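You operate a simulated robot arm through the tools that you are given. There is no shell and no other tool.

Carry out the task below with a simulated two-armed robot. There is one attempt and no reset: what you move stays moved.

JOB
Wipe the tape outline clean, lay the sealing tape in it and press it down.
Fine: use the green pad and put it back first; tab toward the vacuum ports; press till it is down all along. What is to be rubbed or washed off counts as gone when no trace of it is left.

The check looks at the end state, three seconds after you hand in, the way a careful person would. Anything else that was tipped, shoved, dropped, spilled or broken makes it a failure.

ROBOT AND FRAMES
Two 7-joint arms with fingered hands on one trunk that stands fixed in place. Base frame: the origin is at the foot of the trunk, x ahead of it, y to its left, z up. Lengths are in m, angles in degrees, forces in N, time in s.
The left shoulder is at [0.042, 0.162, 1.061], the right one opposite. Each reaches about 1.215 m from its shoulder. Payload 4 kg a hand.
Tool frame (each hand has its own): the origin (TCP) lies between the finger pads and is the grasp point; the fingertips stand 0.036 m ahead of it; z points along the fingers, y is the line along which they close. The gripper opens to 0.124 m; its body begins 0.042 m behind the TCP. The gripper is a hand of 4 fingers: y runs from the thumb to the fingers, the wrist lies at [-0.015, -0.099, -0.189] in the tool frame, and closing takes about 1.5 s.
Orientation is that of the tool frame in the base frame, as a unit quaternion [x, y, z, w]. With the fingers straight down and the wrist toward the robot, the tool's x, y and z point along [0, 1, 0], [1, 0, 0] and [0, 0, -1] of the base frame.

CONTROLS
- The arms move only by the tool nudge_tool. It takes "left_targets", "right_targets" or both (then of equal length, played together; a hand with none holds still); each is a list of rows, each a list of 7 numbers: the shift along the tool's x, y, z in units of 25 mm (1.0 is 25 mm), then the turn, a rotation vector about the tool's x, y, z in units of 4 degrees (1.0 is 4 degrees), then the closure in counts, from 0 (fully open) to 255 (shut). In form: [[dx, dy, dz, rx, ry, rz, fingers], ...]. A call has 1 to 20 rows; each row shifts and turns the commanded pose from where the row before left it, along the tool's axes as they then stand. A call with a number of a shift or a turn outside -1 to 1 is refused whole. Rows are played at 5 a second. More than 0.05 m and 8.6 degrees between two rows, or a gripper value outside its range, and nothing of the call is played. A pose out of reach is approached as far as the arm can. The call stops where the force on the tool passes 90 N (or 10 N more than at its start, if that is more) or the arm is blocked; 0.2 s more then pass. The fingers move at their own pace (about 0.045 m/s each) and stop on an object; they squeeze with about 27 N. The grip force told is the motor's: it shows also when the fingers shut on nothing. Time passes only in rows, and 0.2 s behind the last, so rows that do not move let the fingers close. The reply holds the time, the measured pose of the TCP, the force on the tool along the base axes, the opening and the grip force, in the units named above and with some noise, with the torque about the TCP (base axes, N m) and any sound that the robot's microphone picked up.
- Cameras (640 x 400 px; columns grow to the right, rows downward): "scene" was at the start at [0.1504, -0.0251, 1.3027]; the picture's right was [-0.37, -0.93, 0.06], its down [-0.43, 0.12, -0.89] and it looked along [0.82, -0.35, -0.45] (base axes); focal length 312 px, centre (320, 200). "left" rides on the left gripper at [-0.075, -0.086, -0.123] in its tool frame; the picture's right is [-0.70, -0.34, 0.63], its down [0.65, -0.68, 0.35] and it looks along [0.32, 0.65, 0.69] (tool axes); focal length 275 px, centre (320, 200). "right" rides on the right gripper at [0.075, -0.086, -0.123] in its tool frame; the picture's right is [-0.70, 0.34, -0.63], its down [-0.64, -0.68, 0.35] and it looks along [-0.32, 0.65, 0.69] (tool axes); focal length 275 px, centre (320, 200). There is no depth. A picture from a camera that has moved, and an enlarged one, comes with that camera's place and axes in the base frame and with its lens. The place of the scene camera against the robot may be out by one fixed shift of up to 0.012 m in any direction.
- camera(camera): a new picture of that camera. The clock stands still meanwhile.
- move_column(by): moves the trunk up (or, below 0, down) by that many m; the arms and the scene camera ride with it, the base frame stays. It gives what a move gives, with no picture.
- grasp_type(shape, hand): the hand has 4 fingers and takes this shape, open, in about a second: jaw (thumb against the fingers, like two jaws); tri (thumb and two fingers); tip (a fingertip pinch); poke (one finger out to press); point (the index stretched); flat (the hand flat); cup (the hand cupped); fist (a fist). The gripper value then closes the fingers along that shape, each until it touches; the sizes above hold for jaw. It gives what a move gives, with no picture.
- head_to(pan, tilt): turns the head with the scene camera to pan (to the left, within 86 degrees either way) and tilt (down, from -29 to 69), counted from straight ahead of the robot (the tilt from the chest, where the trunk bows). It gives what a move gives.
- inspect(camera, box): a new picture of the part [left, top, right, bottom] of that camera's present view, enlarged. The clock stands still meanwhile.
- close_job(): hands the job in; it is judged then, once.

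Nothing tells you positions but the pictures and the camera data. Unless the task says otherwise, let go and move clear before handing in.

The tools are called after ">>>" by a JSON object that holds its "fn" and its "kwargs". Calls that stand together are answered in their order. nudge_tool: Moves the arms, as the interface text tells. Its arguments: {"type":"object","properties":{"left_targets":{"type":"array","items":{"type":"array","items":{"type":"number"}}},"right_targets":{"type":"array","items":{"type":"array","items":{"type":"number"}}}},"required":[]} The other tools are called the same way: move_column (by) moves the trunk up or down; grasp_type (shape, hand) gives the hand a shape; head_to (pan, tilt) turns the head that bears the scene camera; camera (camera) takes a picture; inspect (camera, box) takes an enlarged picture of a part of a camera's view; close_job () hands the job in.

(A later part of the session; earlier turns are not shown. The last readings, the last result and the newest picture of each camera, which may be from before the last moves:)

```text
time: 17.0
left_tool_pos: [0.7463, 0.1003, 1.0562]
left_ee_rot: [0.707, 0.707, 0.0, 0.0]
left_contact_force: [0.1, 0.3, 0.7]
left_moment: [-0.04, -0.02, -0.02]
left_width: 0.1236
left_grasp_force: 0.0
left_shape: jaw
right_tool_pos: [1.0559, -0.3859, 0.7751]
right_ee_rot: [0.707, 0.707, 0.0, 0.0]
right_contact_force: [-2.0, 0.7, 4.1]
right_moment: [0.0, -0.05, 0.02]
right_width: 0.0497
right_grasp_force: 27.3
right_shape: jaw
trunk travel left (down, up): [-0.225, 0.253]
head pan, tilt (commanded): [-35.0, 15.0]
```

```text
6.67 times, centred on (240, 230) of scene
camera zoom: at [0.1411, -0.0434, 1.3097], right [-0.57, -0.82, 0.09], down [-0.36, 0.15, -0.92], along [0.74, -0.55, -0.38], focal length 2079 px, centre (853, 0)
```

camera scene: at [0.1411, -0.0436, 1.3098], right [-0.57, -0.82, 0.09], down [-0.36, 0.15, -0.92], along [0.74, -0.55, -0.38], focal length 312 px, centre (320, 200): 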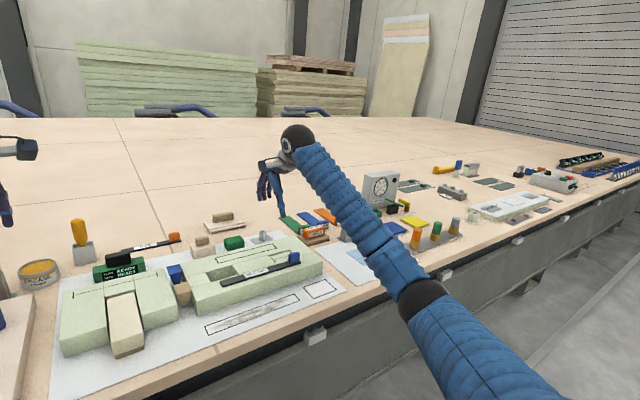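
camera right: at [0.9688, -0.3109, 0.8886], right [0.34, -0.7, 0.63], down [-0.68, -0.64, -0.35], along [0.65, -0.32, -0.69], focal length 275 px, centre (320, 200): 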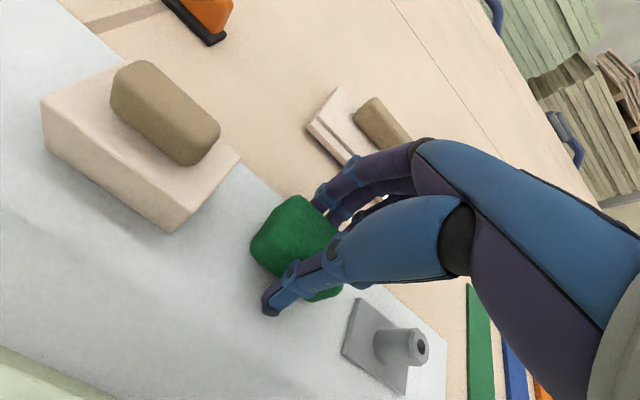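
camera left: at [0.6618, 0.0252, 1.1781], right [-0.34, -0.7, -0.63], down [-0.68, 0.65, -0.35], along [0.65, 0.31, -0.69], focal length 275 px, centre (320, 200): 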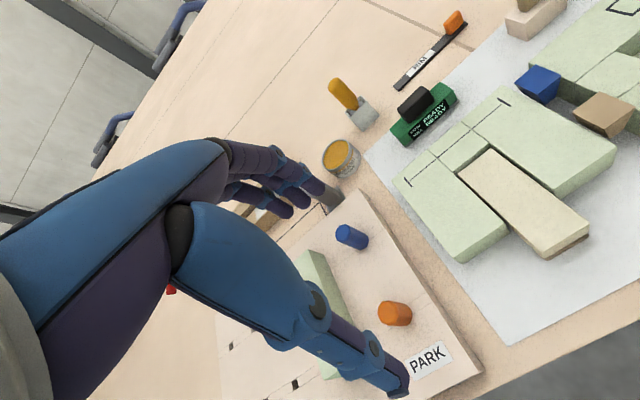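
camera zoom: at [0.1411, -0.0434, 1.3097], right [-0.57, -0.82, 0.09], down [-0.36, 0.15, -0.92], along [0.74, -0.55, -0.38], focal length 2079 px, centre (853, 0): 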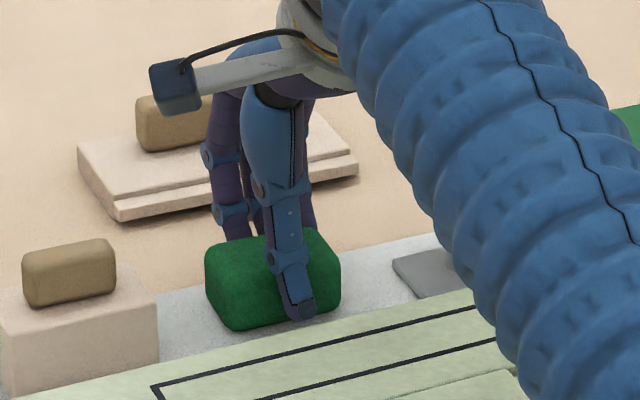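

The pad is now held firmly with its bottom clear of the fingertips. I'll lift it and carry it over the foam to above the outline, then check clearances to the foam's front face.

>>> {"fn": "nudge_tool", "kwargs": {"right_targets": [[0, 0, -1, 0, 0, 0, 200], [0, 0, -1, 0, 0, 0, 200], [0, 0, -1, 0, 0, 0, 200], [0, 0, -1, 0, 0, 0, 200], [0, 0, -1, 0, 0, 0, 200], [0, 0, -1, 0, 0, 0, 200], [0.2, -1, -0.5, 0, 0, 0, 200], [0.2, -1, -0.5, 0, 0, 0, 200], [0.2, -1, 0, 0, 0, 0, 200], [0.2, -1, 0, 0, 0, 0, 200], [0.2, -1, 0, 0, 0, 0, 200], [0.2, -1, 0, 0, 0, 0, 200], [0.2, -1, 0, 0, 0, 0, 200], [0.2, -1, 0, 0, 0, 0, 200], [0.2, -1, 0, 0, 0, 0, 200], [0.2, -1, 0, 0, 0, 0, 200], [0.2, -1, 0, 0, 0, 0, 200], [0.2, -1, 0, 0, 0, 0, 200], [0, -1, 0, 0, 0, 0, 200], [0, 0, 0, 0, 0, 0, 200]]}}

>>> {"fn": "camera", "kwargs": {"camera": "right"}}

>>> {"fn": "camera", "kwargs": {"camera": "scene"}}

```text
time: 21.2
left_tool_pos: [0.7464, 0.1008, 1.0542]
left_ee_rot: [0.707, 0.707, 0.0, 0.0]
left_contact_force: [-0.1, 0.3, 0.8]
left_moment: [0.03, -0.01, -0.05]
left_width: 0.1238
left_grasp_force: 0.0
left_shape: jaw
right_tool_pos: [0.7305, -0.3249, 0.9488]
right_ee_rot: [0.707, 0.707, -0.001, -0.001]
right_contact_force: [0.4, -0.4, -0.5]
right_moment: [0.02, -0.03, 0.04]
right_width: 0.0491
right_grasp_force: 26.9
right_shape: jaw
trunk travel left (down, up): [-0.225, 0.253]
head pan, tilt (commanded): [-35.0, 15.0]
```

```text
taken
camera right: at [0.6435, -0.2501, 1.0713], right [0.34, -0.7, 0.63], down [-0.68, -0.64, -0.34], along [0.65, -0.32, -0.69], focal length 275 px, centre (320, 200)
```

right: 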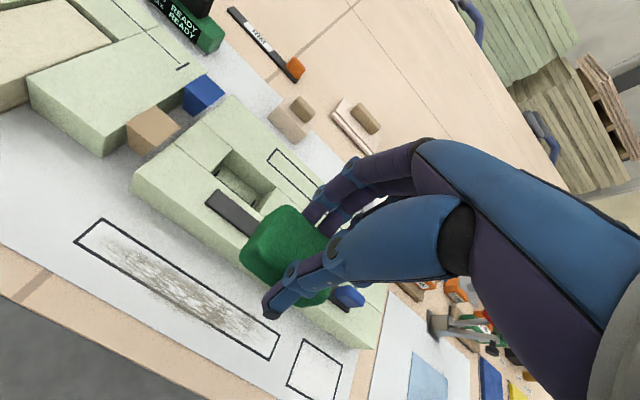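

```text
taken
camera scene: at [0.1419, -0.0431, 1.3096], right [-0.57, -0.82, 0.09], down [-0.36, 0.15, -0.92], along [0.74, -0.55, -0.38], focal length 312 px, centre (320, 200)
```

scene: 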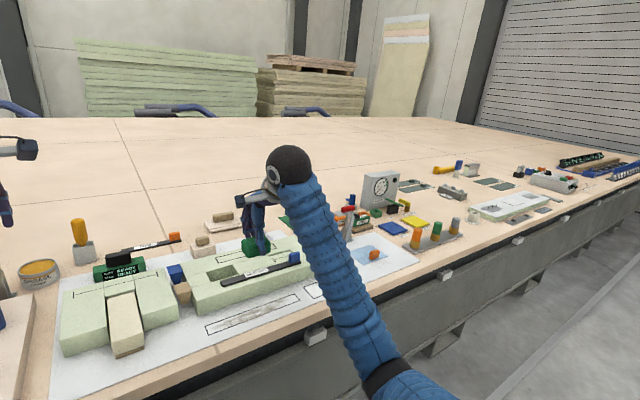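

>>> {"fn": "inspect", "kwargs": {"camera": "right", "box": [60, 180, 300, 370]}}

>>> {"fn": "inspect", "kwargs": {"camera": "right", "box": [200, 180, 400, 340]}}

```text
2.11 times, centred on (180, 275) of right
camera zoom: at [0.6435, -0.2501, 1.0713], right [0.34, -0.7, 0.63], down [-0.68, -0.64, -0.34], along [0.65, -0.32, -0.69], focal length 580 px, centre (615, 42)
```

zoom: 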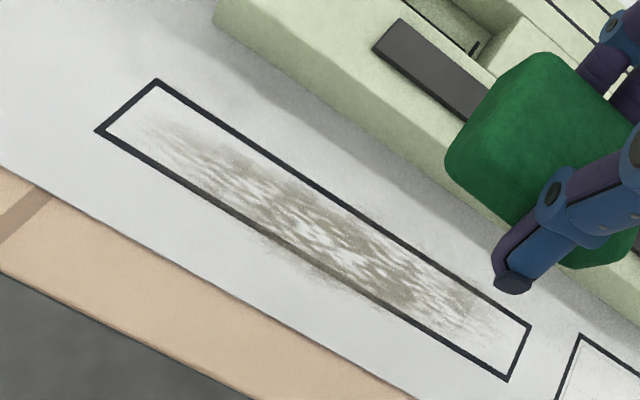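

```text
2.50 times, centred on (300, 260) of right
camera zoom: at [0.6435, -0.2501, 1.0713], right [0.34, -0.7, 0.63], down [-0.68, -0.64, -0.34], along [0.65, -0.32, -0.69], focal length 688 px, centre (370, 50)
```

zoom: 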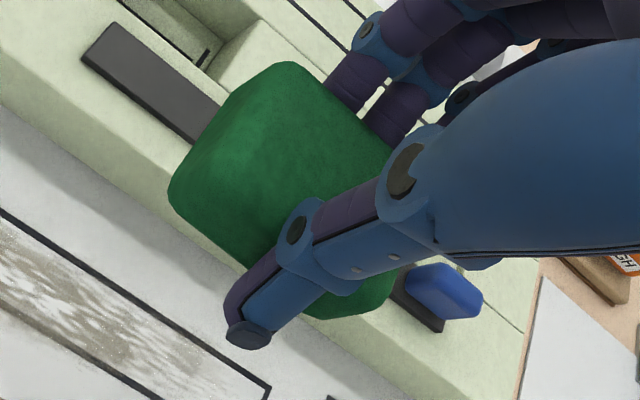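

The outline is at about x 0.712–0.746, y −0.192 to −0.456, and the foam front is only at x ≈ 0.785, so the far fingers could brush the foam. I'll turn the hand 90° in the air (wrist toward the right) so the fingers straddle along the outline instead.

>>> {"fn": "nudge_tool", "kwargs": {"right_targets": [[0, 0, 0, 0, 0, -1, 200], [0, 0, 0, 0, 0, -1, 200], [0, 0, 0, 0, 0, -1, 200], [0, 0, 0, 0, 0, -1, 200], [0, 0, 0, 0, 0, -1, 200], [0, 0, 0, 0, 0, -1, 200], [0, 0, 0, 0, 0, -1, 200], [0, 0, 0, 0, 0, -1, 200], [0, 0, 0, 0, 0, -1, 200], [0, 0, 0, 0, 0, -1, 200], [0, 0, 0, 0, 0, -1, 200], [0, 0, 0, 0, 0, 0, 200]]}}

>>> {"fn": "camera", "kwargs": {"camera": "scene"}}

>>> {"fn": "camera", "kwargs": {"camera": "right"}}

```text
time: 23.8
left_tool_pos: [0.7464, 0.101, 1.0569]
left_ee_rot: [0.707, 0.707, 0.001, 0.0]
left_contact_force: [-0.2, 0.5, 0.2]
left_moment: [0.03, -0.01, -0.03]
left_width: 0.1236
left_grasp_force: 0.0
left_shape: jaw
right_tool_pos: [0.7302, -0.3266, 0.9504]
right_ee_rot: [0.39, 0.921, -0.001, 0.0]
right_contact_force: [0.1, 0.9, -0.4]
right_moment: [0.01, 0.02, 0.0]
right_width: 0.0491
right_grasp_force: 26.6
right_shape: jaw
trunk travel left (down, up): [-0.225, 0.253]
head pan, tilt (commanded): [-35.0, 15.0]
```

```text
taken
camera scene: at [0.1415, -0.0436, 1.3097], right [-0.57, -0.82, 0.09], down [-0.36, 0.15, -0.92], along [0.74, -0.55, -0.38], focal length 312 px, centre (320, 200)
```

scene: 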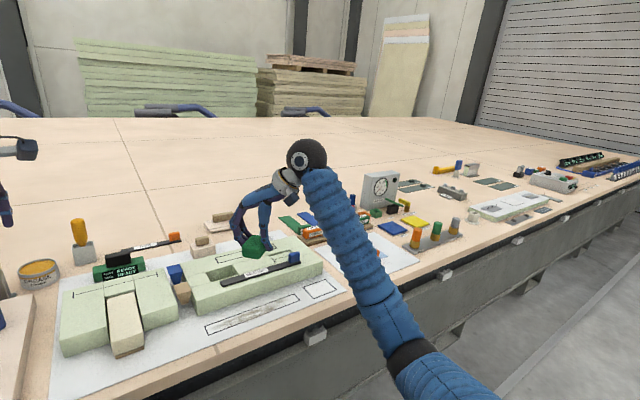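

```text
taken
camera right: at [0.6156, -0.3318, 1.0722], right [0.73, -0.27, 0.63], down [-0.04, -0.94, -0.35], along [0.69, 0.22, -0.69], focal length 275 px, centre (320, 200)
```

right: 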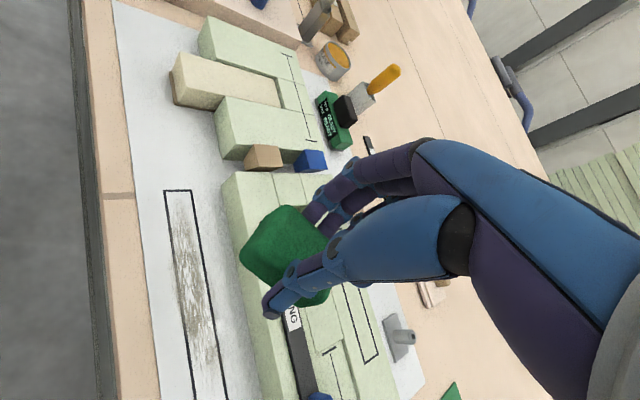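

The yaw works. I'll continue to the full 90°.

>>> {"fn": "nudge_tool", "kwargs": {"right_targets": [[0, 0, 0, 0, 0, -1, 200], [0, 0, 0, 0, 0, -1, 200], [0, 0, 0, 0, 0, -1, 200], [0, 0, 0, 0, 0, -1, 200], [0, 0, 0, 0, 0, -1, 200], [0, 0, 0, 0, 0, -1, 200], [0, 0, 0, 0, 0, -1, 200], [0, 0, 0, 0, 0, -1, 200], [0, 0, 0, 0, 0, -1, 200], [0, 0, 0, 0, 0, -1, 200], [0, 0, 0, 0, 0, -1, 200], [0, 0, 0, 0, 0, -0.5, 200], [0, 0, 0, 0, 0, 0, 200]]}}

>>> {"fn": "camera", "kwargs": {"camera": "scene"}}

>>> {"fn": "camera", "kwargs": {"camera": "right"}}

```text
time: 26.6
left_tool_pos: [0.7472, 0.1012, 1.055]
left_ee_rot: [0.707, 0.707, 0.0, 0.0]
left_contact_force: [-0.7, -0.4, 0.2]
left_moment: [0.0, 0.01, -0.02]
left_width: 0.1237
left_grasp_force: 0.0
left_shape: jaw
right_tool_pos: [0.7314, -0.3274, 0.9486]
right_ee_rot: [0.0, 1.0, 0.0, -0.001]
right_contact_force: [0.2, -0.1, -0.3]
right_moment: [-0.01, -0.02, -0.01]
right_width: 0.0494
right_grasp_force: 27.3
right_shape: jaw
trunk travel left (down, up): [-0.225, 0.253]
head pan, tilt (commanded): [-35.0, 15.0]
```

```text
taken
camera scene: at [0.1415, -0.0436, 1.3097], right [-0.57, -0.82, 0.09], down [-0.36, 0.15, -0.92], along [0.74, -0.55, -0.38], focal length 312 px, centre (320, 200)
```

scene: 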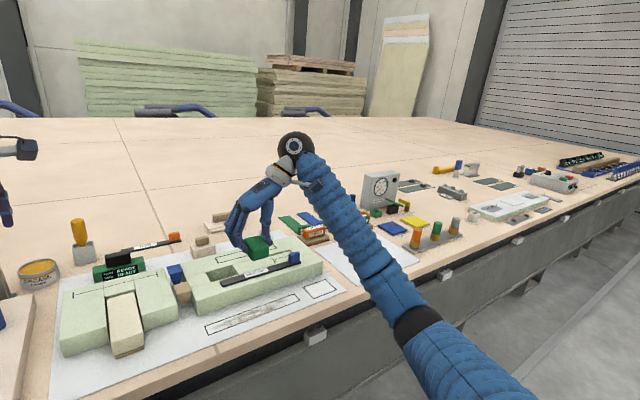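

```text
taken
camera right: at [0.6543, -0.4114, 1.0721], right [0.7, 0.34, 0.63], down [0.64, -0.68, -0.35], along [0.31, 0.65, -0.69], focal length 275 px, centre (320, 200)
```

right: 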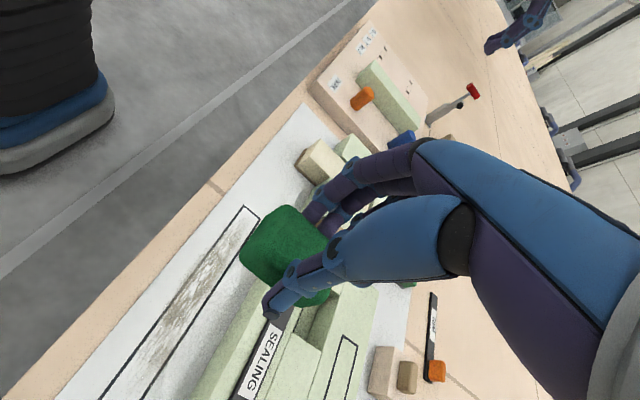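

Now the pad's long side runs across the outline. I'll move to the left end of the outline and descend to just above the sheet.

>>> {"fn": "nudge_tool", "kwargs": {"right_targets": [[0.06, 0.97, 0.5, 0, 0, 0, 200], [0.06, 0.97, 0.9, 0, 0, 0, 200], [0.06, 0.97, 0.9, 0, 0, 0, 200], [0.06, 0.97, 0.9, 0, 0, 0, 200], [0.06, 0.97, 0.9, 0, 0, 0, 200], [0, 0, 0.9, 0, 0, 0, 200], [0, 0, 0.7, 0, 0, 0, 200], [0, 0, 0, 0, 0, 0, 200]]}}

>>> {"fn": "camera", "kwargs": {"camera": "right"}}

>>> {"fn": "inspect", "kwargs": {"camera": "scene", "box": [150, 210, 350, 350]}}

>>> {"fn": "camera", "kwargs": {"camera": "left"}}

```text
time: 28.4
left_tool_pos: [0.7461, 0.1, 1.0555]
left_ee_rot: [0.707, 0.707, 0.0, 0.0]
left_contact_force: [0.9, 1.4, 0.7]
left_moment: [0.01, -0.01, 0.03]
left_width: 0.1237
left_grasp_force: 0.1
left_shape: jaw
right_tool_pos: [0.7221, -0.2055, 0.8067]
right_ee_rot: [0.0, 1.0, 0.0, 0.0]
right_contact_force: [1.0, -0.1, -1.1]
right_moment: [-0.01, 0.04, 0.03]
right_width: 0.0493
right_grasp_force: 27.2
right_shape: jaw
trunk travel left (down, up): [-0.225, 0.253]
head pan, tilt (commanded): [-35.0, 15.0]
```

```text
taken
camera right: at [0.6463, -0.2897, 0.9296], right [0.7, 0.34, 0.63], down [0.64, -0.68, -0.35], along [0.32, 0.65, -0.69], focal length 275 px, centre (320, 200)
```

right: 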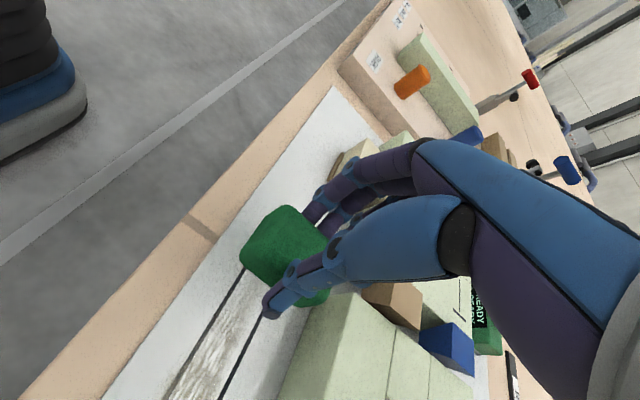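

```text
2.86 times, centred on (250, 280) of scene
camera zoom: at [0.1413, -0.0436, 1.3097], right [-0.57, -0.82, 0.09], down [-0.36, 0.15, -0.92], along [0.74, -0.55, -0.38], focal length 891 px, centre (520, -29)
```

zoom: 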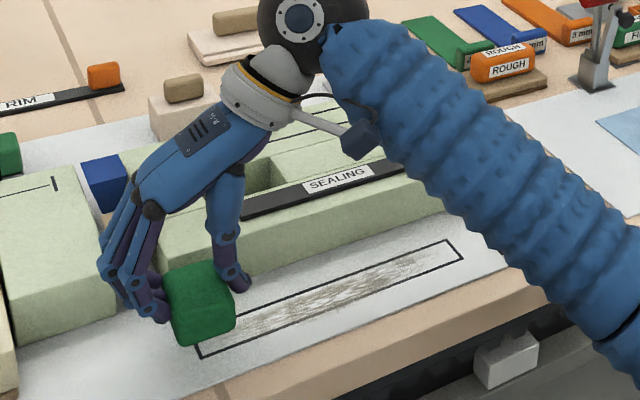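

```text
taken
camera left: at [0.6612, 0.0253, 1.1786], right [-0.34, -0.7, -0.63], down [-0.68, 0.64, -0.35], along [0.65, 0.32, -0.69], focal length 275 px, centre (320, 200)
```

left: 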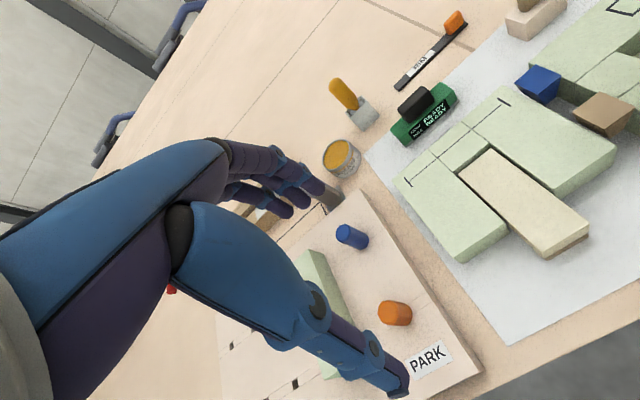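

>>> {"fn": "nudge_tool", "kwargs": {"right_targets": [[0, 0, 0.6, 0, 0, 0, 200], [0, 0, 0.4, 0, 0, 0, 200], [0, 0, 0.3, 0, 0, 0, 200], [0, 0, 0, 0, 0, 0, 200]]}}

```text
time: 29.4
left_tool_pos: [0.7462, 0.1005, 1.0551]
left_ee_rot: [0.707, 0.707, 0.0, 0.0]
left_contact_force: [0.0, 0.0, 0.1]
left_moment: [-0.02, 0.02, -0.03]
left_width: 0.1236
left_grasp_force: 0.0
left_shape: jaw
right_tool_pos: [0.7218, -0.2053, 0.7764]
right_ee_rot: [0.0, 1.0, 0.0, 0.0]
right_contact_force: [-0.7, 0.5, 5.1]
right_moment: [0.13, 0.0, 0.03]
right_width: 0.0492
right_grasp_force: 27.3
right_shape: jaw
trunk travel left (down, up): [-0.225, 0.253]
head pan, tilt (commanded): [-35.0, 15.0]
```

The pad has touched the sheet (5 N). I'll add a little pressure and make a stroke to the right end and back.

>>> {"fn": "nudge_tool", "kwargs": {"right_targets": [[0, 0, 0.14, 0, 0, 0, 200], [0, -0.9, 0, 0, 0, 0, 200], [0, -0.9, 0, 0, 0, 0, 200], [0, -0.9, 0, 0, 0, 0, 200], [0, -0.9, 0, 0, 0, 0, 200], [0, -0.9, 0, 0, 0, 0, 200], [0, -0.9, 0, 0, 0, 0, 200], [0, -0.9, 0, 0, 0, 0, 200], [0, -0.9, 0, 0, 0, 0, 200], [0, -0.9, 0, 0, 0, 0, 200], [0, -0.9, 0, 0, 0, 0, 200], [0, -0.4, 0, 0, 0, 0, 200]]}}

>>> {"fn": "inspect", "kwargs": {"camera": "scene", "box": [180, 260, 360, 350]}}

>>> {"fn": "camera", "kwargs": {"camera": "right"}}

```text
time: 32.0
left_tool_pos: [0.7457, 0.1024, 1.0565]
left_ee_rot: [0.707, 0.707, 0.001, 0.001]
left_contact_force: [-0.3, -0.1, 0.1]
left_moment: [-0.01, 0.01, -0.03]
left_width: 0.1239
left_grasp_force: 0.0
left_shape: jaw
right_tool_pos: [0.7208, -0.4402, 0.7724]
right_ee_rot: [0.0, 1.0, 0.0, 0.0]
right_contact_force: [0.6, 11.2, 27.2]
right_moment: [0.84, -0.02, 0.04]
right_width: 0.05
right_grasp_force: 27.3
right_shape: jaw
trunk travel left (down, up): [-0.225, 0.253]
head pan, tilt (commanded): [-35.0, 15.0]
```

```text
3.56 times, centred on (270, 305) of scene
camera zoom: at [0.1397, -0.042, 1.3101], right [-0.57, -0.82, 0.09], down [-0.36, 0.15, -0.92], along [0.74, -0.55, -0.38], focal length 1109 px, centre (498, -173)
```

zoom: 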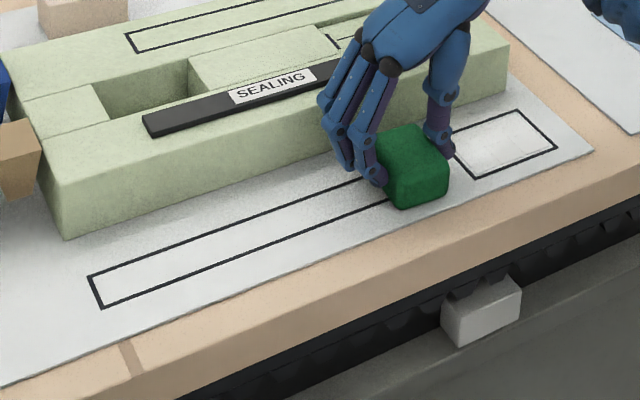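

```text
taken
camera right: at [0.6444, -0.5249, 0.896], right [0.69, 0.34, 0.64], down [0.65, -0.68, -0.34], along [0.32, 0.65, -0.69], focal length 275 px, centre (320, 200)
```

right: 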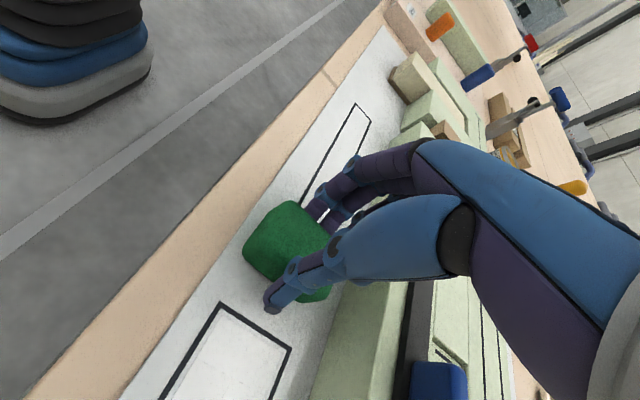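

The grime comes off. I'll make a return stroke slightly nearer the robot and another slightly farther, then lift to inspect.

>>> {"fn": "nudge_tool", "kwargs": {"right_targets": [[0.2, 0, -0.05, 0, 0, 0, 200], [0, 0.9, 0, 0, 0, 0, 200], [0, 0.9, 0, 0, 0, 0, 200], [0, 0.9, 0, 0, 0, 0, 200], [0, 0.9, 0, 0, 0, 0, 200], [0, 0.9, 0, 0, 0, 0, 200], [0, 0.9, 0, 0, 0, 0, 200], [0, 0.9, 0, 0, 0, 0, 200], [0, 0.9, 0, 0, 0, 0, 200], [0, 0.9, 0, 0, 0, 0, 200], [0, 0.9, 0, 0, 0, 0, 200], [0, 0.6, 0, 0, 0, 0, 200], [-0.4, 0, 0, 0, 0, 0, 200]]}}

>>> {"fn": "nudge_tool", "kwargs": {"right_targets": [[0, -0.9, 0, 0, 0, 0, 200], [0, -0.9, 0, 0, 0, 0, 200], [0, -0.9, 0, 0, 0, 0, 200], [0, -0.9, 0, 0, 0, 0, 200], [0, -0.9, 0, 0, 0, 0, 200], [0, -0.9, 0, 0, 0, 0, 200], [0, -0.9, 0, 0, 0, 0, 200], [0, -0.9, 0, 0, 0, 0, 200], [0, -0.9, 0, 0, 0, 0, 200], [0, -0.9, 0, 0, 0, 0, 200], [0, -0.6, 0, 0, 0, 0, 200], [0.2, 0, -0.6, 0, 0, 0, 200], [0, 0, -1, 0, 0, 0, 200], [0, 0, -1, 0, 0, 0, 200], [0, 0, -1, 0, 0, 0, 200], [0, 0, -1, 0, 0, 0, 200], [0, 0, -1, 0, 0, 0, 200], [0, 0, -1, 0, 0, 0, 200], [0, 0, -0.5, 0, 0, 0, 200], [0, 0, 0, 0, 0, 0, 200]]}}

>>> {"fn": "camera", "kwargs": {"camera": "right"}}

>>> {"fn": "inspect", "kwargs": {"camera": "scene", "box": [180, 260, 360, 350]}}

```text
time: 34.8
left_tool_pos: [0.7439, 0.1001, 1.0561]
left_ee_rot: [0.707, 0.707, 0.001, 0.0]
left_contact_force: [-0.5, 0.1, 0.6]
left_moment: [-0.05, 0.03, 0.02]
left_width: 0.1235
left_grasp_force: 0.1
left_shape: jaw
right_tool_pos: [0.7263, -0.1987, 0.7735]
right_ee_rot: [0.0, 1.0, 0.001, 0.0]
right_contact_force: [-10.2, 0.0, 23.9]
right_moment: [0.12, 0.29, 0.08]
right_width: 0.05
right_grasp_force: 27.1
right_shape: jaw
trunk travel left (down, up): [-0.225, 0.253]
head pan, tilt (commanded): [-35.0, 15.0]
```

```text
time: 39.0
left_tool_pos: [0.7466, 0.0992, 1.0559]
left_ee_rot: [0.707, 0.707, -0.001, 0.001]
left_contact_force: [-0.3, 0.4, -0.5]
left_moment: [0.02, 0.02, -0.02]
left_width: 0.1236
left_grasp_force: 0.1
left_shape: jaw
right_tool_pos: [0.7231, -0.4396, 0.9504]
right_ee_rot: [0.0, 1.0, 0.0, -0.001]
right_contact_force: [-0.7, 0.7, -0.4]
right_moment: [0.0, -0.01, 0.03]
right_width: 0.0492
right_grasp_force: 27.3
right_shape: jaw
trunk travel left (down, up): [-0.225, 0.253]
head pan, tilt (commanded): [-35.0, 15.0]
```

```text
taken
camera right: at [0.6468, -0.5248, 1.0728], right [0.7, 0.34, 0.63], down [0.64, -0.68, -0.35], along [0.32, 0.65, -0.69], focal length 275 px, centre (320, 200)
```

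right: 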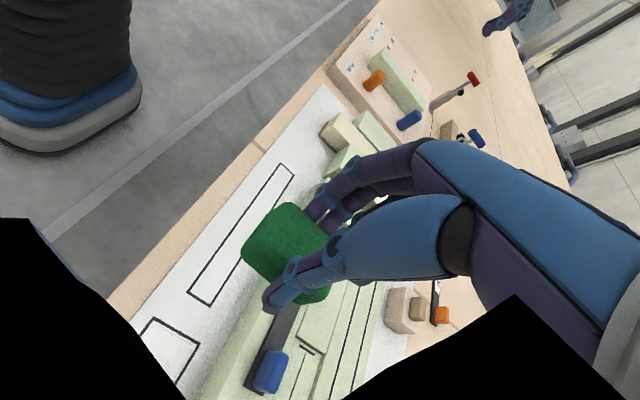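

```text
3.56 times, centred on (270, 305) of scene
camera zoom: at [0.1415, -0.0437, 1.3096], right [-0.57, -0.82, 0.09], down [-0.36, 0.15, -0.92], along [0.74, -0.55, -0.38], focal length 1109 px, centre (498, -173)
```

zoom: 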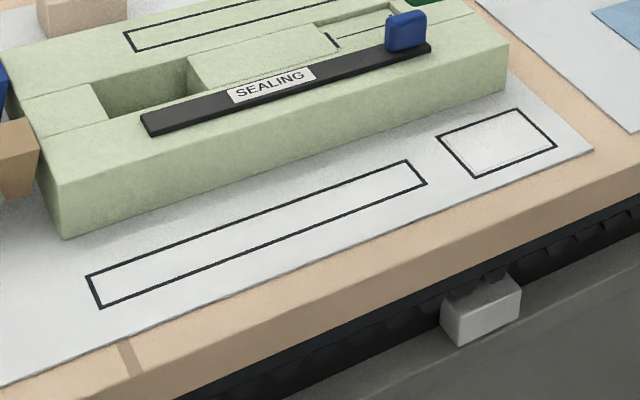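

>>> {"fn": "inspect", "kwargs": {"camera": "right", "box": [170, 150, 310, 320]}}

>>> {"fn": "inspect", "kwargs": {"camera": "scene", "box": [195, 290, 305, 350]}}

```text
2.35 times, centred on (240, 235) of right
camera zoom: at [0.6468, -0.5248, 1.0728], right [0.7, 0.34, 0.63], down [0.64, -0.68, -0.35], along [0.32, 0.65, -0.69], focal length 648 px, centre (508, 118)
```

zoom: 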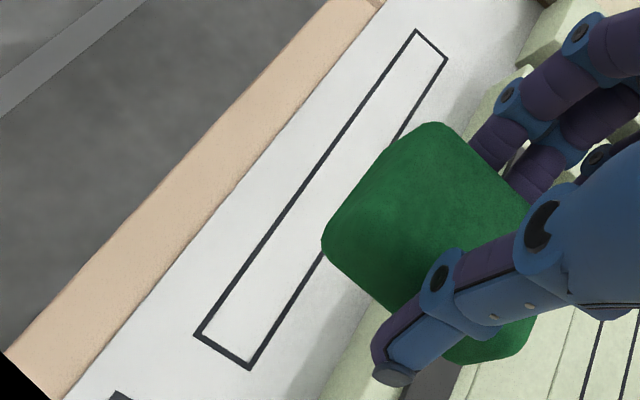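

```text
5.82 times, centred on (250, 320) of scene
camera zoom: at [0.1415, -0.0437, 1.3096], right [-0.57, -0.82, 0.09], down [-0.36, 0.15, -0.92], along [0.74, -0.55, -0.38], focal length 1814 px, centre (727, -498)
```

zoom: 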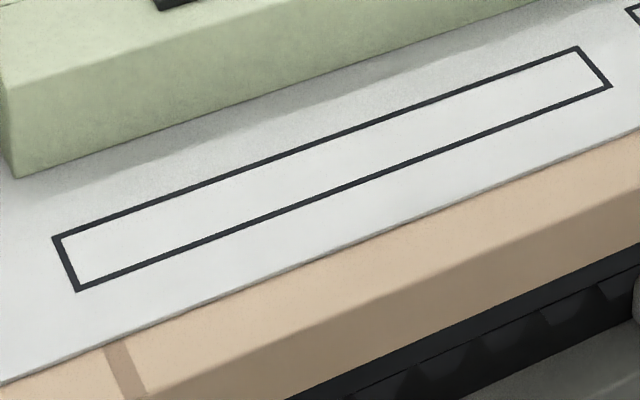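

The outline is completely clean. Now I turn the hand back and return the pad to where it stood.

>>> {"fn": "nudge_tool", "kwargs": {"right_targets": [[0, 0, 0, 0, 0, 1, 200], [0, 0, 0, 0, 0, 1, 200], [0, 0, 0, 0, 0, 1, 200], [0, 0, 0, 0, 0, 1, 200], [0, 0, 0, 0, 0, 1, 200], [0, 0, 0, 0, 0, 1, 200], [0, 0, 0, 0, 0, 1, 200], [0, 0, 0, 0, 0, 1, 200], [0, 0, 0, 0, 0, 1, 200], [0, 0, 0, 0, 0, 1, 200], [0, 0, 0, 0, 0, 1, 200], [0, 0, 0, 0, 0, 1, 200], [0, 0, 0, 0, 0, 1, 200], [0, 0, 0, 0, 0, 1, 200], [0, 0, 0, 0, 0, 1, 200], [0, 0, 0, 0, 0, 1, 200], [0, 0, 0, 0, 0, 1, 200], [0, 0, 0, 0, 0, 1, 200], [0, 0, 0, 0, 0, 1, 200], [0, 0, 0, 0, 0, 1, 200]]}}

>>> {"fn": "nudge_tool", "kwargs": {"right_targets": [[0, 0, 0, 0, 0, 1, 200], [0, 0, 0, 0, 0, 1, 200], [0, 0, 0, 0, 0, 0.5, 200], [0.16, 1, 0, 0, 0, 0, 200], [0.16, 1, 0, 0, 0, 0, 200], [0.16, 1, 0, 0, 0, 0, 200], [0.16, 1, 0, 0, 0, 0, 200], [0.16, 1, 0, 0, 0, 0, 200], [0.16, 1, 0, 0, 0, 0, 200], [0.16, 1, 0, 0, 0, 0, 200], [0.16, 1, 0, 0, 0, 0, 200], [0.16, 1, 0, 0, 0, 0, 200], [0.16, 1, 0, 0, 0, 0, 200], [0.16, 1, 0, 0, 0, 0, 200], [0.16, 1, 0, 0, 0, 0, 200], [0.16, 1, 0, 0, 0, 0, 200], [0.08, 0.3, 0, 0, 0, 0, 200], [0, 0, 0, 0, 0, 0, 200]]}}

>>> {"fn": "camera", "kwargs": {"camera": "right"}}

>>> {"fn": "camera", "kwargs": {"camera": "scene"}}

```text
time: 43.2
left_tool_pos: [0.7473, 0.1003, 1.0552]
left_ee_rot: [0.707, 0.707, 0.0, 0.0]
left_contact_force: [-0.4, 0.3, 0.1]
left_moment: [0.04, 0.04, -0.02]
left_width: 0.1238
left_grasp_force: 0.0
left_shape: jaw
right_tool_pos: [0.7238, -0.4402, 0.9495]
right_ee_rot: [0.644, 0.765, 0.001, 0.0]
right_contact_force: [0.3, -0.2, 0.2]
right_moment: [-0.01, 0.0, -0.02]
right_width: 0.0494
right_grasp_force: 26.6
right_shape: jaw
trunk travel left (down, up): [-0.225, 0.253]
head pan, tilt (commanded): [-35.0, 15.0]
```

```text
time: 47.0
left_tool_pos: [0.7467, 0.0998, 1.0549]
left_ee_rot: [0.707, 0.707, -0.001, 0.0]
left_contact_force: [-0.8, -0.1, -0.9]
left_moment: [-0.03, 0.01, -0.03]
left_width: 0.1236
left_grasp_force: 0.0
left_shape: jaw
right_tool_pos: [1.0556, -0.3861, 0.9484]
right_ee_rot: [0.707, 0.707, 0.0, -0.001]
right_contact_force: [0.1, 0.3, -0.7]
right_moment: [0.02, 0.03, -0.01]
right_width: 0.0493
right_grasp_force: 27.3
right_shape: jaw
trunk travel left (down, up): [-0.225, 0.253]
head pan, tilt (commanded): [-35.0, 15.0]
```

```text
taken
camera right: at [0.9694, -0.3102, 1.0723], right [0.34, -0.7, 0.63], down [-0.68, -0.64, -0.35], along [0.65, -0.32, -0.69], focal length 275 px, centre (320, 200)
```

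right: 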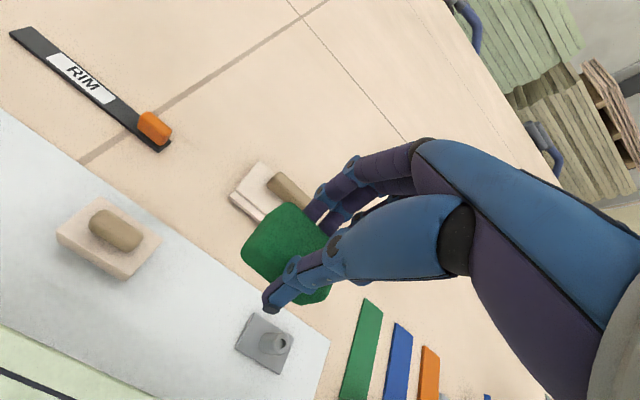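

```text
taken
camera scene: at [0.1415, -0.0436, 1.3096], right [-0.57, -0.82, 0.09], down [-0.36, 0.15, -0.92], along [0.74, -0.55, -0.38], focal length 312 px, centre (320, 200)
```

scene: 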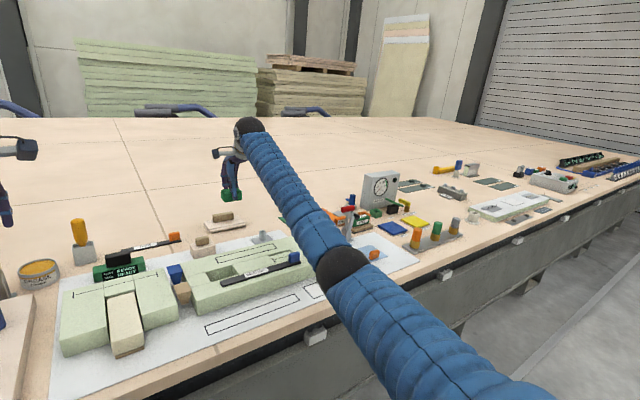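

>>> {"fn": "nudge_tool", "kwargs": {"right_targets": [[0, 0, 1, 0, 0, 0, 200], [0, 0, 1, 0, 0, 0, 200], [0, 0, 1, 0, 0, 0, 200], [0, 0, 1, 0, 0, 0, 200], [0, 0, 1, 0, 0, 0, 200], [0, 0, 1, 0, 0, 0, 200], [0, 0, 0.5, 0, 0, 0, 200], [0, 0, 0.3, 0, 0, 0, 200], [0, 0, 0.1, 0, 0, 0, 200], [0, 0, 0, 0, 0, 0, 200]]}}

>>> {"fn": "inspect", "kwargs": {"camera": "scene", "box": [190, 190, 290, 260]}}

>>> {"fn": "camera", "kwargs": {"camera": "right"}}

```text
time: 49.2
left_tool_pos: [0.7464, 0.1006, 1.0552]
left_ee_rot: [0.707, 0.707, 0.001, 0.0]
left_contact_force: [-0.5, 0.0, 0.5]
left_moment: [-0.02, 0.0, -0.01]
left_width: 0.1237
left_grasp_force: 0.1
left_shape: jaw
right_tool_pos: [1.0561, -0.3869, 0.7766]
right_ee_rot: [0.708, 0.707, 0.0, 0.0]
right_contact_force: [-0.4, 0.3, -0.8]
right_moment: [-0.01, -0.01, 0.02]
right_width: 0.0496
right_grasp_force: 26.8
right_shape: jaw
trunk travel left (down, up): [-0.225, 0.253]
head pan, tilt (commanded): [-35.0, 15.0]
```

```text
5.71 times, centred on (240, 225) of scene
camera zoom: at [0.1415, -0.0436, 1.3097], right [-0.57, -0.82, 0.09], down [-0.36, 0.15, -0.92], along [0.74, -0.55, -0.38], focal length 1782 px, centre (777, 57)
```

zoom: 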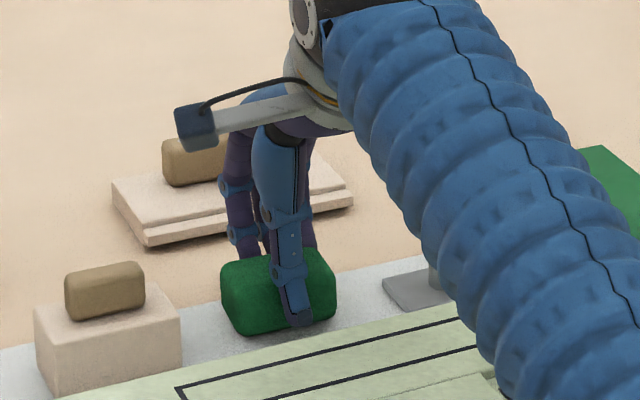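

```text
taken
camera right: at [0.9688, -0.3113, 0.8999], right [0.34, -0.7, 0.63], down [-0.68, -0.64, -0.35], along [0.65, -0.32, -0.69], focal length 275 px, centre (320, 200)
```

right: 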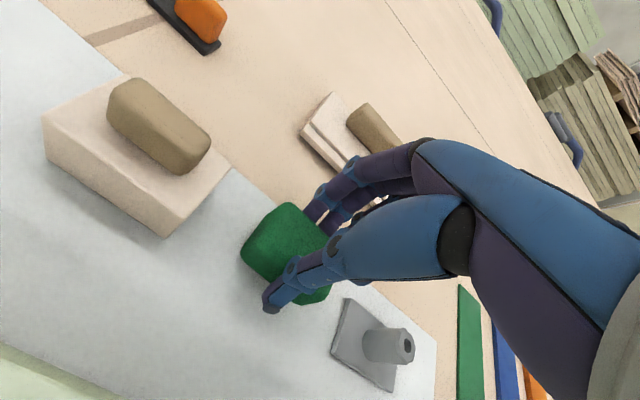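

>>> {"fn": "nudge_tool", "kwargs": {"right_targets": [[0, 0, 0.08, 0, 0, 0, 200], [0, 0, 0.04, 0, 0, 0, 200], [0, 0, 0, 0, 0, 0, 200]]}}

```text
time: 50.0
left_tool_pos: [0.7463, 0.0997, 1.0537]
left_ee_rot: [0.707, 0.707, 0.0, 0.0]
left_contact_force: [0.1, 0.4, 0.3]
left_moment: [0.02, 0.03, 0.04]
left_width: 0.1237
left_grasp_force: 0.1
left_shape: jaw
right_tool_pos: [1.0562, -0.3864, 0.7752]
right_ee_rot: [0.708, 0.706, -0.001, 0.0]
right_contact_force: [-0.5, -0.5, 2.9]
right_moment: [0.03, -0.09, -0.06]
right_width: 0.0493
right_grasp_force: 27.2
right_shape: jaw
trunk travel left (down, up): [-0.225, 0.253]
head pan, tilt (commanded): [-35.0, 15.0]
```

The pad is resting on the sheet where it was (3 N contact). I'll open and rise straight up.

>>> {"fn": "nudge_tool", "kwargs": {"right_targets": [[0, 0, 0, 0, 0, 0, 150], [0, 0, 0, 0, 0, 0, 100], [0, 0, 0, 0, 0, 0, 60], [0, 0, 0, 0, 0, 0, 60], [0, 0, 0, 0, 0, 0, 60], [0, 0, -0.5, 0, 0, 0, 60], [0, 0, -1, 0, 0, 0, 60], [0, 0, -1, 0, 0, 0, 60], [0, 0, -1, 0, 0, 0, 60], [0, 0, -1, 0, 0, 0, 60], [0, 0, -1, 0, 0, 0, 60], [0, 0, -1, 0, 0, 0, 60], [0, 0, -0.5, 0, 0, 0, 60], [0, 0, 0, 0, 0, 0, 60]]}}

>>> {"fn": "camera", "kwargs": {"camera": "right"}}

>>> {"fn": "inspect", "kwargs": {"camera": "scene", "box": [190, 190, 350, 290]}}

```text
time: 53.0
left_tool_pos: [0.7467, 0.1, 1.055]
left_ee_rot: [0.707, 0.707, 0.0, 0.0]
left_contact_force: [-0.8, 0.5, -0.5]
left_moment: [-0.02, 0.0, 0.01]
left_width: 0.1239
left_grasp_force: 0.1
left_shape: jaw
right_tool_pos: [1.0559, -0.3859, 0.9485]
right_ee_rot: [0.708, 0.707, -0.001, -0.001]
right_contact_force: [-0.6, -0.2, -0.6]
right_moment: [0.01, -0.01, -0.03]
right_width: 0.0945
right_grasp_force: 0.0
right_shape: jaw
trunk travel left (down, up): [-0.225, 0.253]
head pan, tilt (commanded): [-35.0, 15.0]
```

```text
taken
camera right: at [0.9685, -0.3102, 1.0729], right [0.34, -0.7, 0.63], down [-0.68, -0.64, -0.35], along [0.65, -0.32, -0.69], focal length 275 px, centre (320, 200)
```

right: 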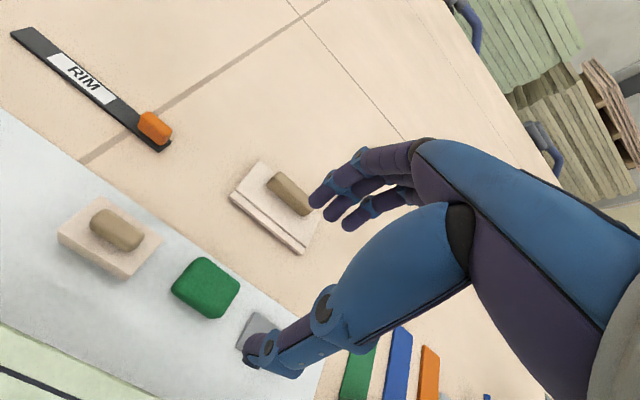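

```text
4.00 times, centred on (270, 240) of scene
camera zoom: at [0.1416, -0.0435, 1.3096], right [-0.57, -0.82, 0.09], down [-0.36, 0.15, -0.92], along [0.74, -0.55, -0.38], focal length 1247 px, centre (520, 40)
```

zoom: 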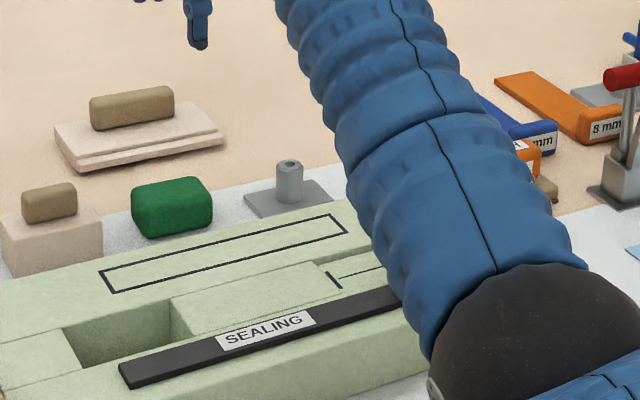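

The pad is back in place. Next I'll look closely at the sealing tape and its tab.

>>> {"fn": "nudge_tool", "kwargs": {"right_targets": [[-0.47, -0.96, 0, 0, 0, 0, 60], [-0.47, -0.96, 0, 0, 0, 0, 60], [-0.47, -0.96, 0, 0, 0, 0, 60], [-0.47, -0.96, 0, 0, 0, 0, 60], [-0.47, -0.96, 0, 0, 0, 0, 60], [-0.47, -0.96, 0, 0, 0, 0, 60], [-0.47, -0.96, 0, 0, 0, 0, 60], [-0.47, -0.96, 0, 0, 0, 0, 60], [-0.47, -0.96, 0, 0, 0, 0, 60], [-0.47, -0.96, 0, 0, 0, 0, 60], [-0.47, -0.96, 0.2, 0, 0, 0, 60], [-0.47, -0.96, 0.3, 0, 0, 0, 60], [-0.47, -0.96, 0.3, 0, 0, 0, 60], [-0.47, -0.96, 0.3, 0, 0, 0, 60], [0, 0, 0, 0, 0, 0, 60]]}}

>>> {"fn": "camera", "kwargs": {"camera": "right"}}

>>> {"fn": "inspect", "kwargs": {"camera": "right", "box": [40, 40, 280, 190]}}

>>> {"fn": "inspect", "kwargs": {"camera": "right", "box": [180, 120, 280, 220]}}

>>> {"fn": "inspect", "kwargs": {"camera": "scene", "box": [200, 230, 330, 310]}}

```text
time: 56.2
left_tool_pos: [0.7475, 0.099, 1.0538]
left_ee_rot: [0.707, 0.707, 0.001, 0.0]
left_contact_force: [0.4, 0.4, -0.3]
left_moment: [-0.02, 0.01, 0.02]
left_width: 0.1237
left_grasp_force: 0.0
left_shape: jaw
right_tool_pos: [0.7222, -0.5501, 0.9232]
right_ee_rot: [0.707, 0.707, 0.0, 0.0]
right_contact_force: [0.2, -0.2, -0.5]
right_moment: [0.03, -0.02, 0.04]
right_width: 0.0947
right_grasp_force: 0.1
right_shape: jaw
trunk travel left (down, up): [-0.225, 0.253]
head pan, tilt (commanded): [-35.0, 15.0]
```

```text
taken
camera right: at [0.6352, -0.4759, 1.0446], right [0.34, -0.7, 0.63], down [-0.68, -0.64, -0.35], along [0.65, -0.32, -0.69], focal length 275 px, centre (320, 200)
```

right: 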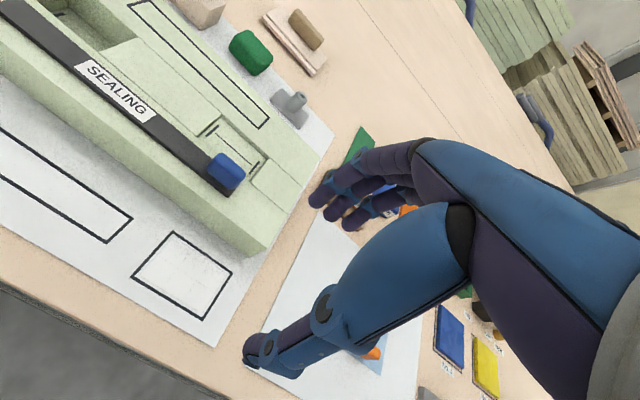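

```text
2.67 times, centred on (160, 115) of right
camera zoom: at [0.6352, -0.4759, 1.0446], right [0.34, -0.7, 0.63], down [-0.68, -0.64, -0.35], along [0.65, -0.32, -0.69], focal length 734 px, centre (747, 427)
```

zoom: 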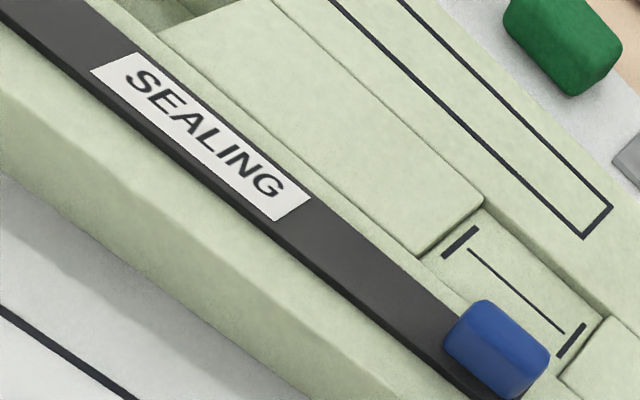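

```text
4.00 times, centred on (230, 170) of right
camera zoom: at [0.6352, -0.4759, 1.0446], right [0.34, -0.7, 0.63], down [-0.68, -0.64, -0.35], along [0.65, -0.32, -0.69], focal length 1101 px, centre (680, 320)
```

zoom: 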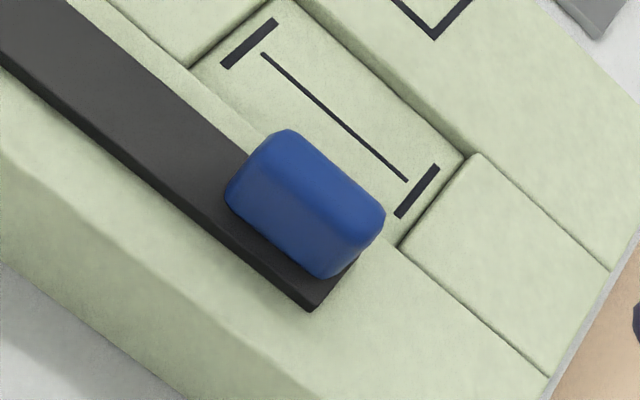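

```text
4.92 times, centred on (265, 270) of scene
camera zoom: at [0.1417, -0.0434, 1.3096], right [-0.57, -0.82, 0.09], down [-0.36, 0.15, -0.92], along [0.74, -0.55, -0.38], focal length 1535 px, centre (591, -145)
```

zoom: 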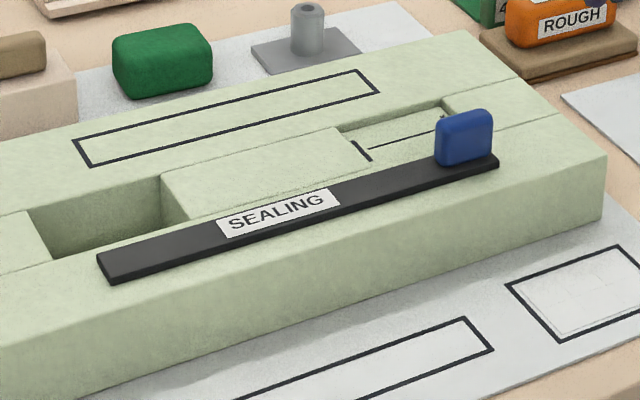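

The tab is a plate about 12 mm (x) × 30 mm (y) × 26 mm tall at the tape's right end, centred near (0.81, −0.481). Before laying it next to the foam I want to see the finger clearance, so I'll turn the left hand so that its camera watches from the left side.

>>> {"fn": "nudge_tool", "kwargs": {"left_targets": [[0, 0, 0, 0, 0, 1, 0], [0, 0, 0, 0, 0, 1, 0], [0, 0, 0, 0, 0, 1, 0], [0, 0, 0, 0, 0, 1, 0], [0, 0, 0, 0, 0, 1, 0], [0, 0, 0, 0, 0, 1, 0], [0, 0, 0, 0, 0, 1, 0], [0, 0, 0, 0, 0, 1, 0], [0, 0, 0, 0, 0, 1, 0], [0, 0, 0, 0, 0, 1, 0], [0, 0, 0, 0, 0, 1, 0], [0, 0, 0, 0, 0, 1, 0], [0, 0, 0, 0, 0, 1, 0], [0, 0, 0, 0, 0, 1, 0], [0, 0, 0, 0, 0, 1, 0], [0, 0, 0, 0, 0, 1, 0], [0, 0, 0, 0, 0, 1, 0], [0, 0, 0, 0, 0, 1, 0], [0, 0, 0, 0, 0, 1, 0], [0, 0, 0, 0, 0, 1, 0]]}}

>>> {"fn": "camera", "kwargs": {"camera": "left"}}

```text
time: 60.4
left_tool_pos: [0.7472, 0.1004, 1.0545]
left_ee_rot: [0.996, 0.086, 0.0, 0.0]
left_contact_force: [-0.2, 0.7, -1.0]
left_moment: [0.05, 0.0, 0.0]
left_width: 0.1237
left_grasp_force: 0.0
left_shape: jaw
right_tool_pos: [0.7234, -0.553, 0.922]
right_ee_rot: [0.707, 0.707, 0.001, 0.0]
right_contact_force: [0.6, -0.7, 0.0]
right_moment: [-0.02, 0.0, 0.01]
right_width: 0.0948
right_grasp_force: 0.0
right_shape: jaw
trunk travel left (down, up): [-0.225, 0.253]
head pan, tilt (commanded): [-35.0, 15.0]
```

```text
taken
camera left: at [0.6585, 0.1721, 1.1785], right [-0.74, 0.21, -0.63], down [0.52, 0.78, -0.35], along [0.42, -0.59, -0.69], focal length 275 px, centre (320, 200)
```

left: 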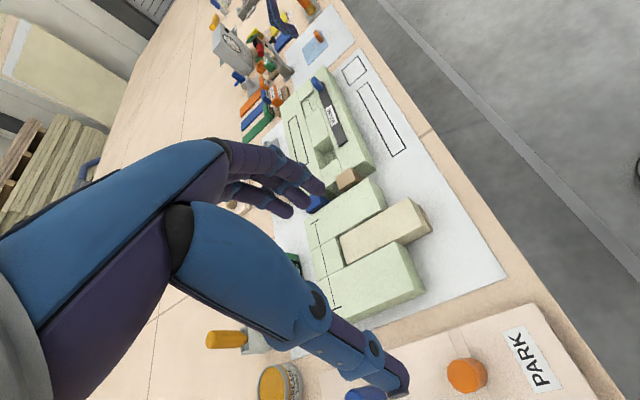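

>>> {"fn": "nudge_tool", "kwargs": {"left_targets": [[-0.3, 0.76, 0.96, 0, 0, 0, 0], [-0.3, 0.76, 0.96, 0, 0, 0, 0], [-0.3, 0.76, 0.96, 0, 0, 0, 0], [-0.3, 0.76, 0.96, 0, 0, 0, 0], [-0.3, 0.76, 0.96, 0, 0, 0, 0], [0, 0, 0, 0, 0, 0, 0], [0, 0, 0, 0, 0, 0, 0]], "right_targets": [[0.97, 0.07, 0.56, 0, 0, 0, 120], [0.97, 0.07, 0.56, 0, 0, 0, 180], [0.97, 0.07, 0.56, 0, 0, 0, 228], [0.97, 0.07, 0.56, 0, 0, 0, 228], [0.97, 0.07, 0.56, 0, 0, 0, 228], [0, 0, 0, 0, 0, 0, 228], [0, 0, 0, 0, 0, 0, 228]]}}

>>> {"fn": "camera", "kwargs": {"camera": "left"}}

>>> {"fn": "camera", "kwargs": {"camera": "right"}}

>>> {"fn": "camera", "kwargs": {"camera": "scene"}}

```text
time: 62.0
left_tool_pos: [0.7242, 0.0016, 0.9371]
left_ee_rot: [0.996, 0.087, -0.001, 0.0]
left_contact_force: [0.5, -0.2, 0.1]
left_moment: [-0.01, 0.01, 0.02]
left_width: 0.1238
left_grasp_force: 0.1
left_shape: jaw
right_tool_pos: [0.7282, -0.4294, 0.8507]
right_ee_rot: [0.707, 0.707, 0.001, 0.001]
right_contact_force: [-0.3, 0.2, -0.8]
right_moment: [-0.01, -0.01, 0.02]
right_width: 0.0136
right_grasp_force: 0.1
right_shape: jaw
trunk travel left (down, up): [-0.225, 0.253]
head pan, tilt (commanded): [-35.0, 15.0]
```

```text
taken
camera left: at [0.6367, 0.0728, 1.0603], right [-0.74, 0.21, -0.63], down [0.52, 0.78, -0.35], along [0.42, -0.58, -0.69], focal length 275 px, centre (320, 200)
```

left: 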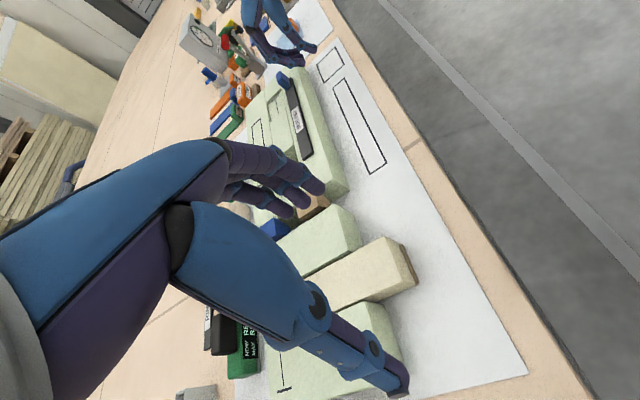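

```text
taken
camera right: at [0.6425, -0.3542, 0.9736], right [0.34, -0.7, 0.63], down [-0.68, -0.64, -0.35], along [0.65, -0.32, -0.69], focal length 275 px, centre (320, 200)
```

right: 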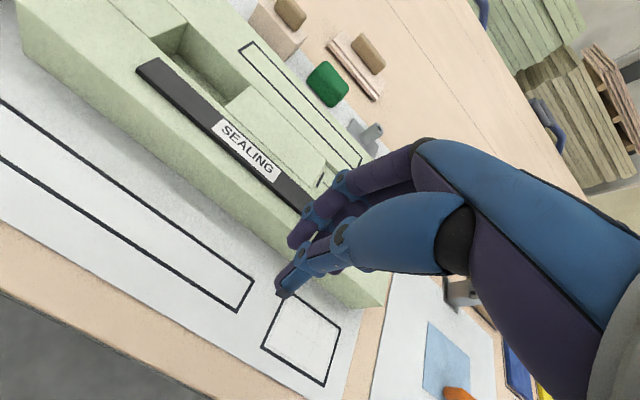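

```text
taken
camera scene: at [0.1416, -0.0437, 1.3096], right [-0.57, -0.82, 0.09], down [-0.36, 0.15, -0.92], along [0.74, -0.55, -0.38], focal length 312 px, centre (320, 200)
```

scene: 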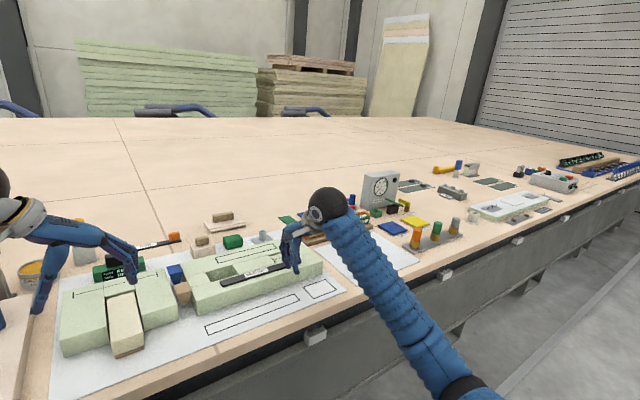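

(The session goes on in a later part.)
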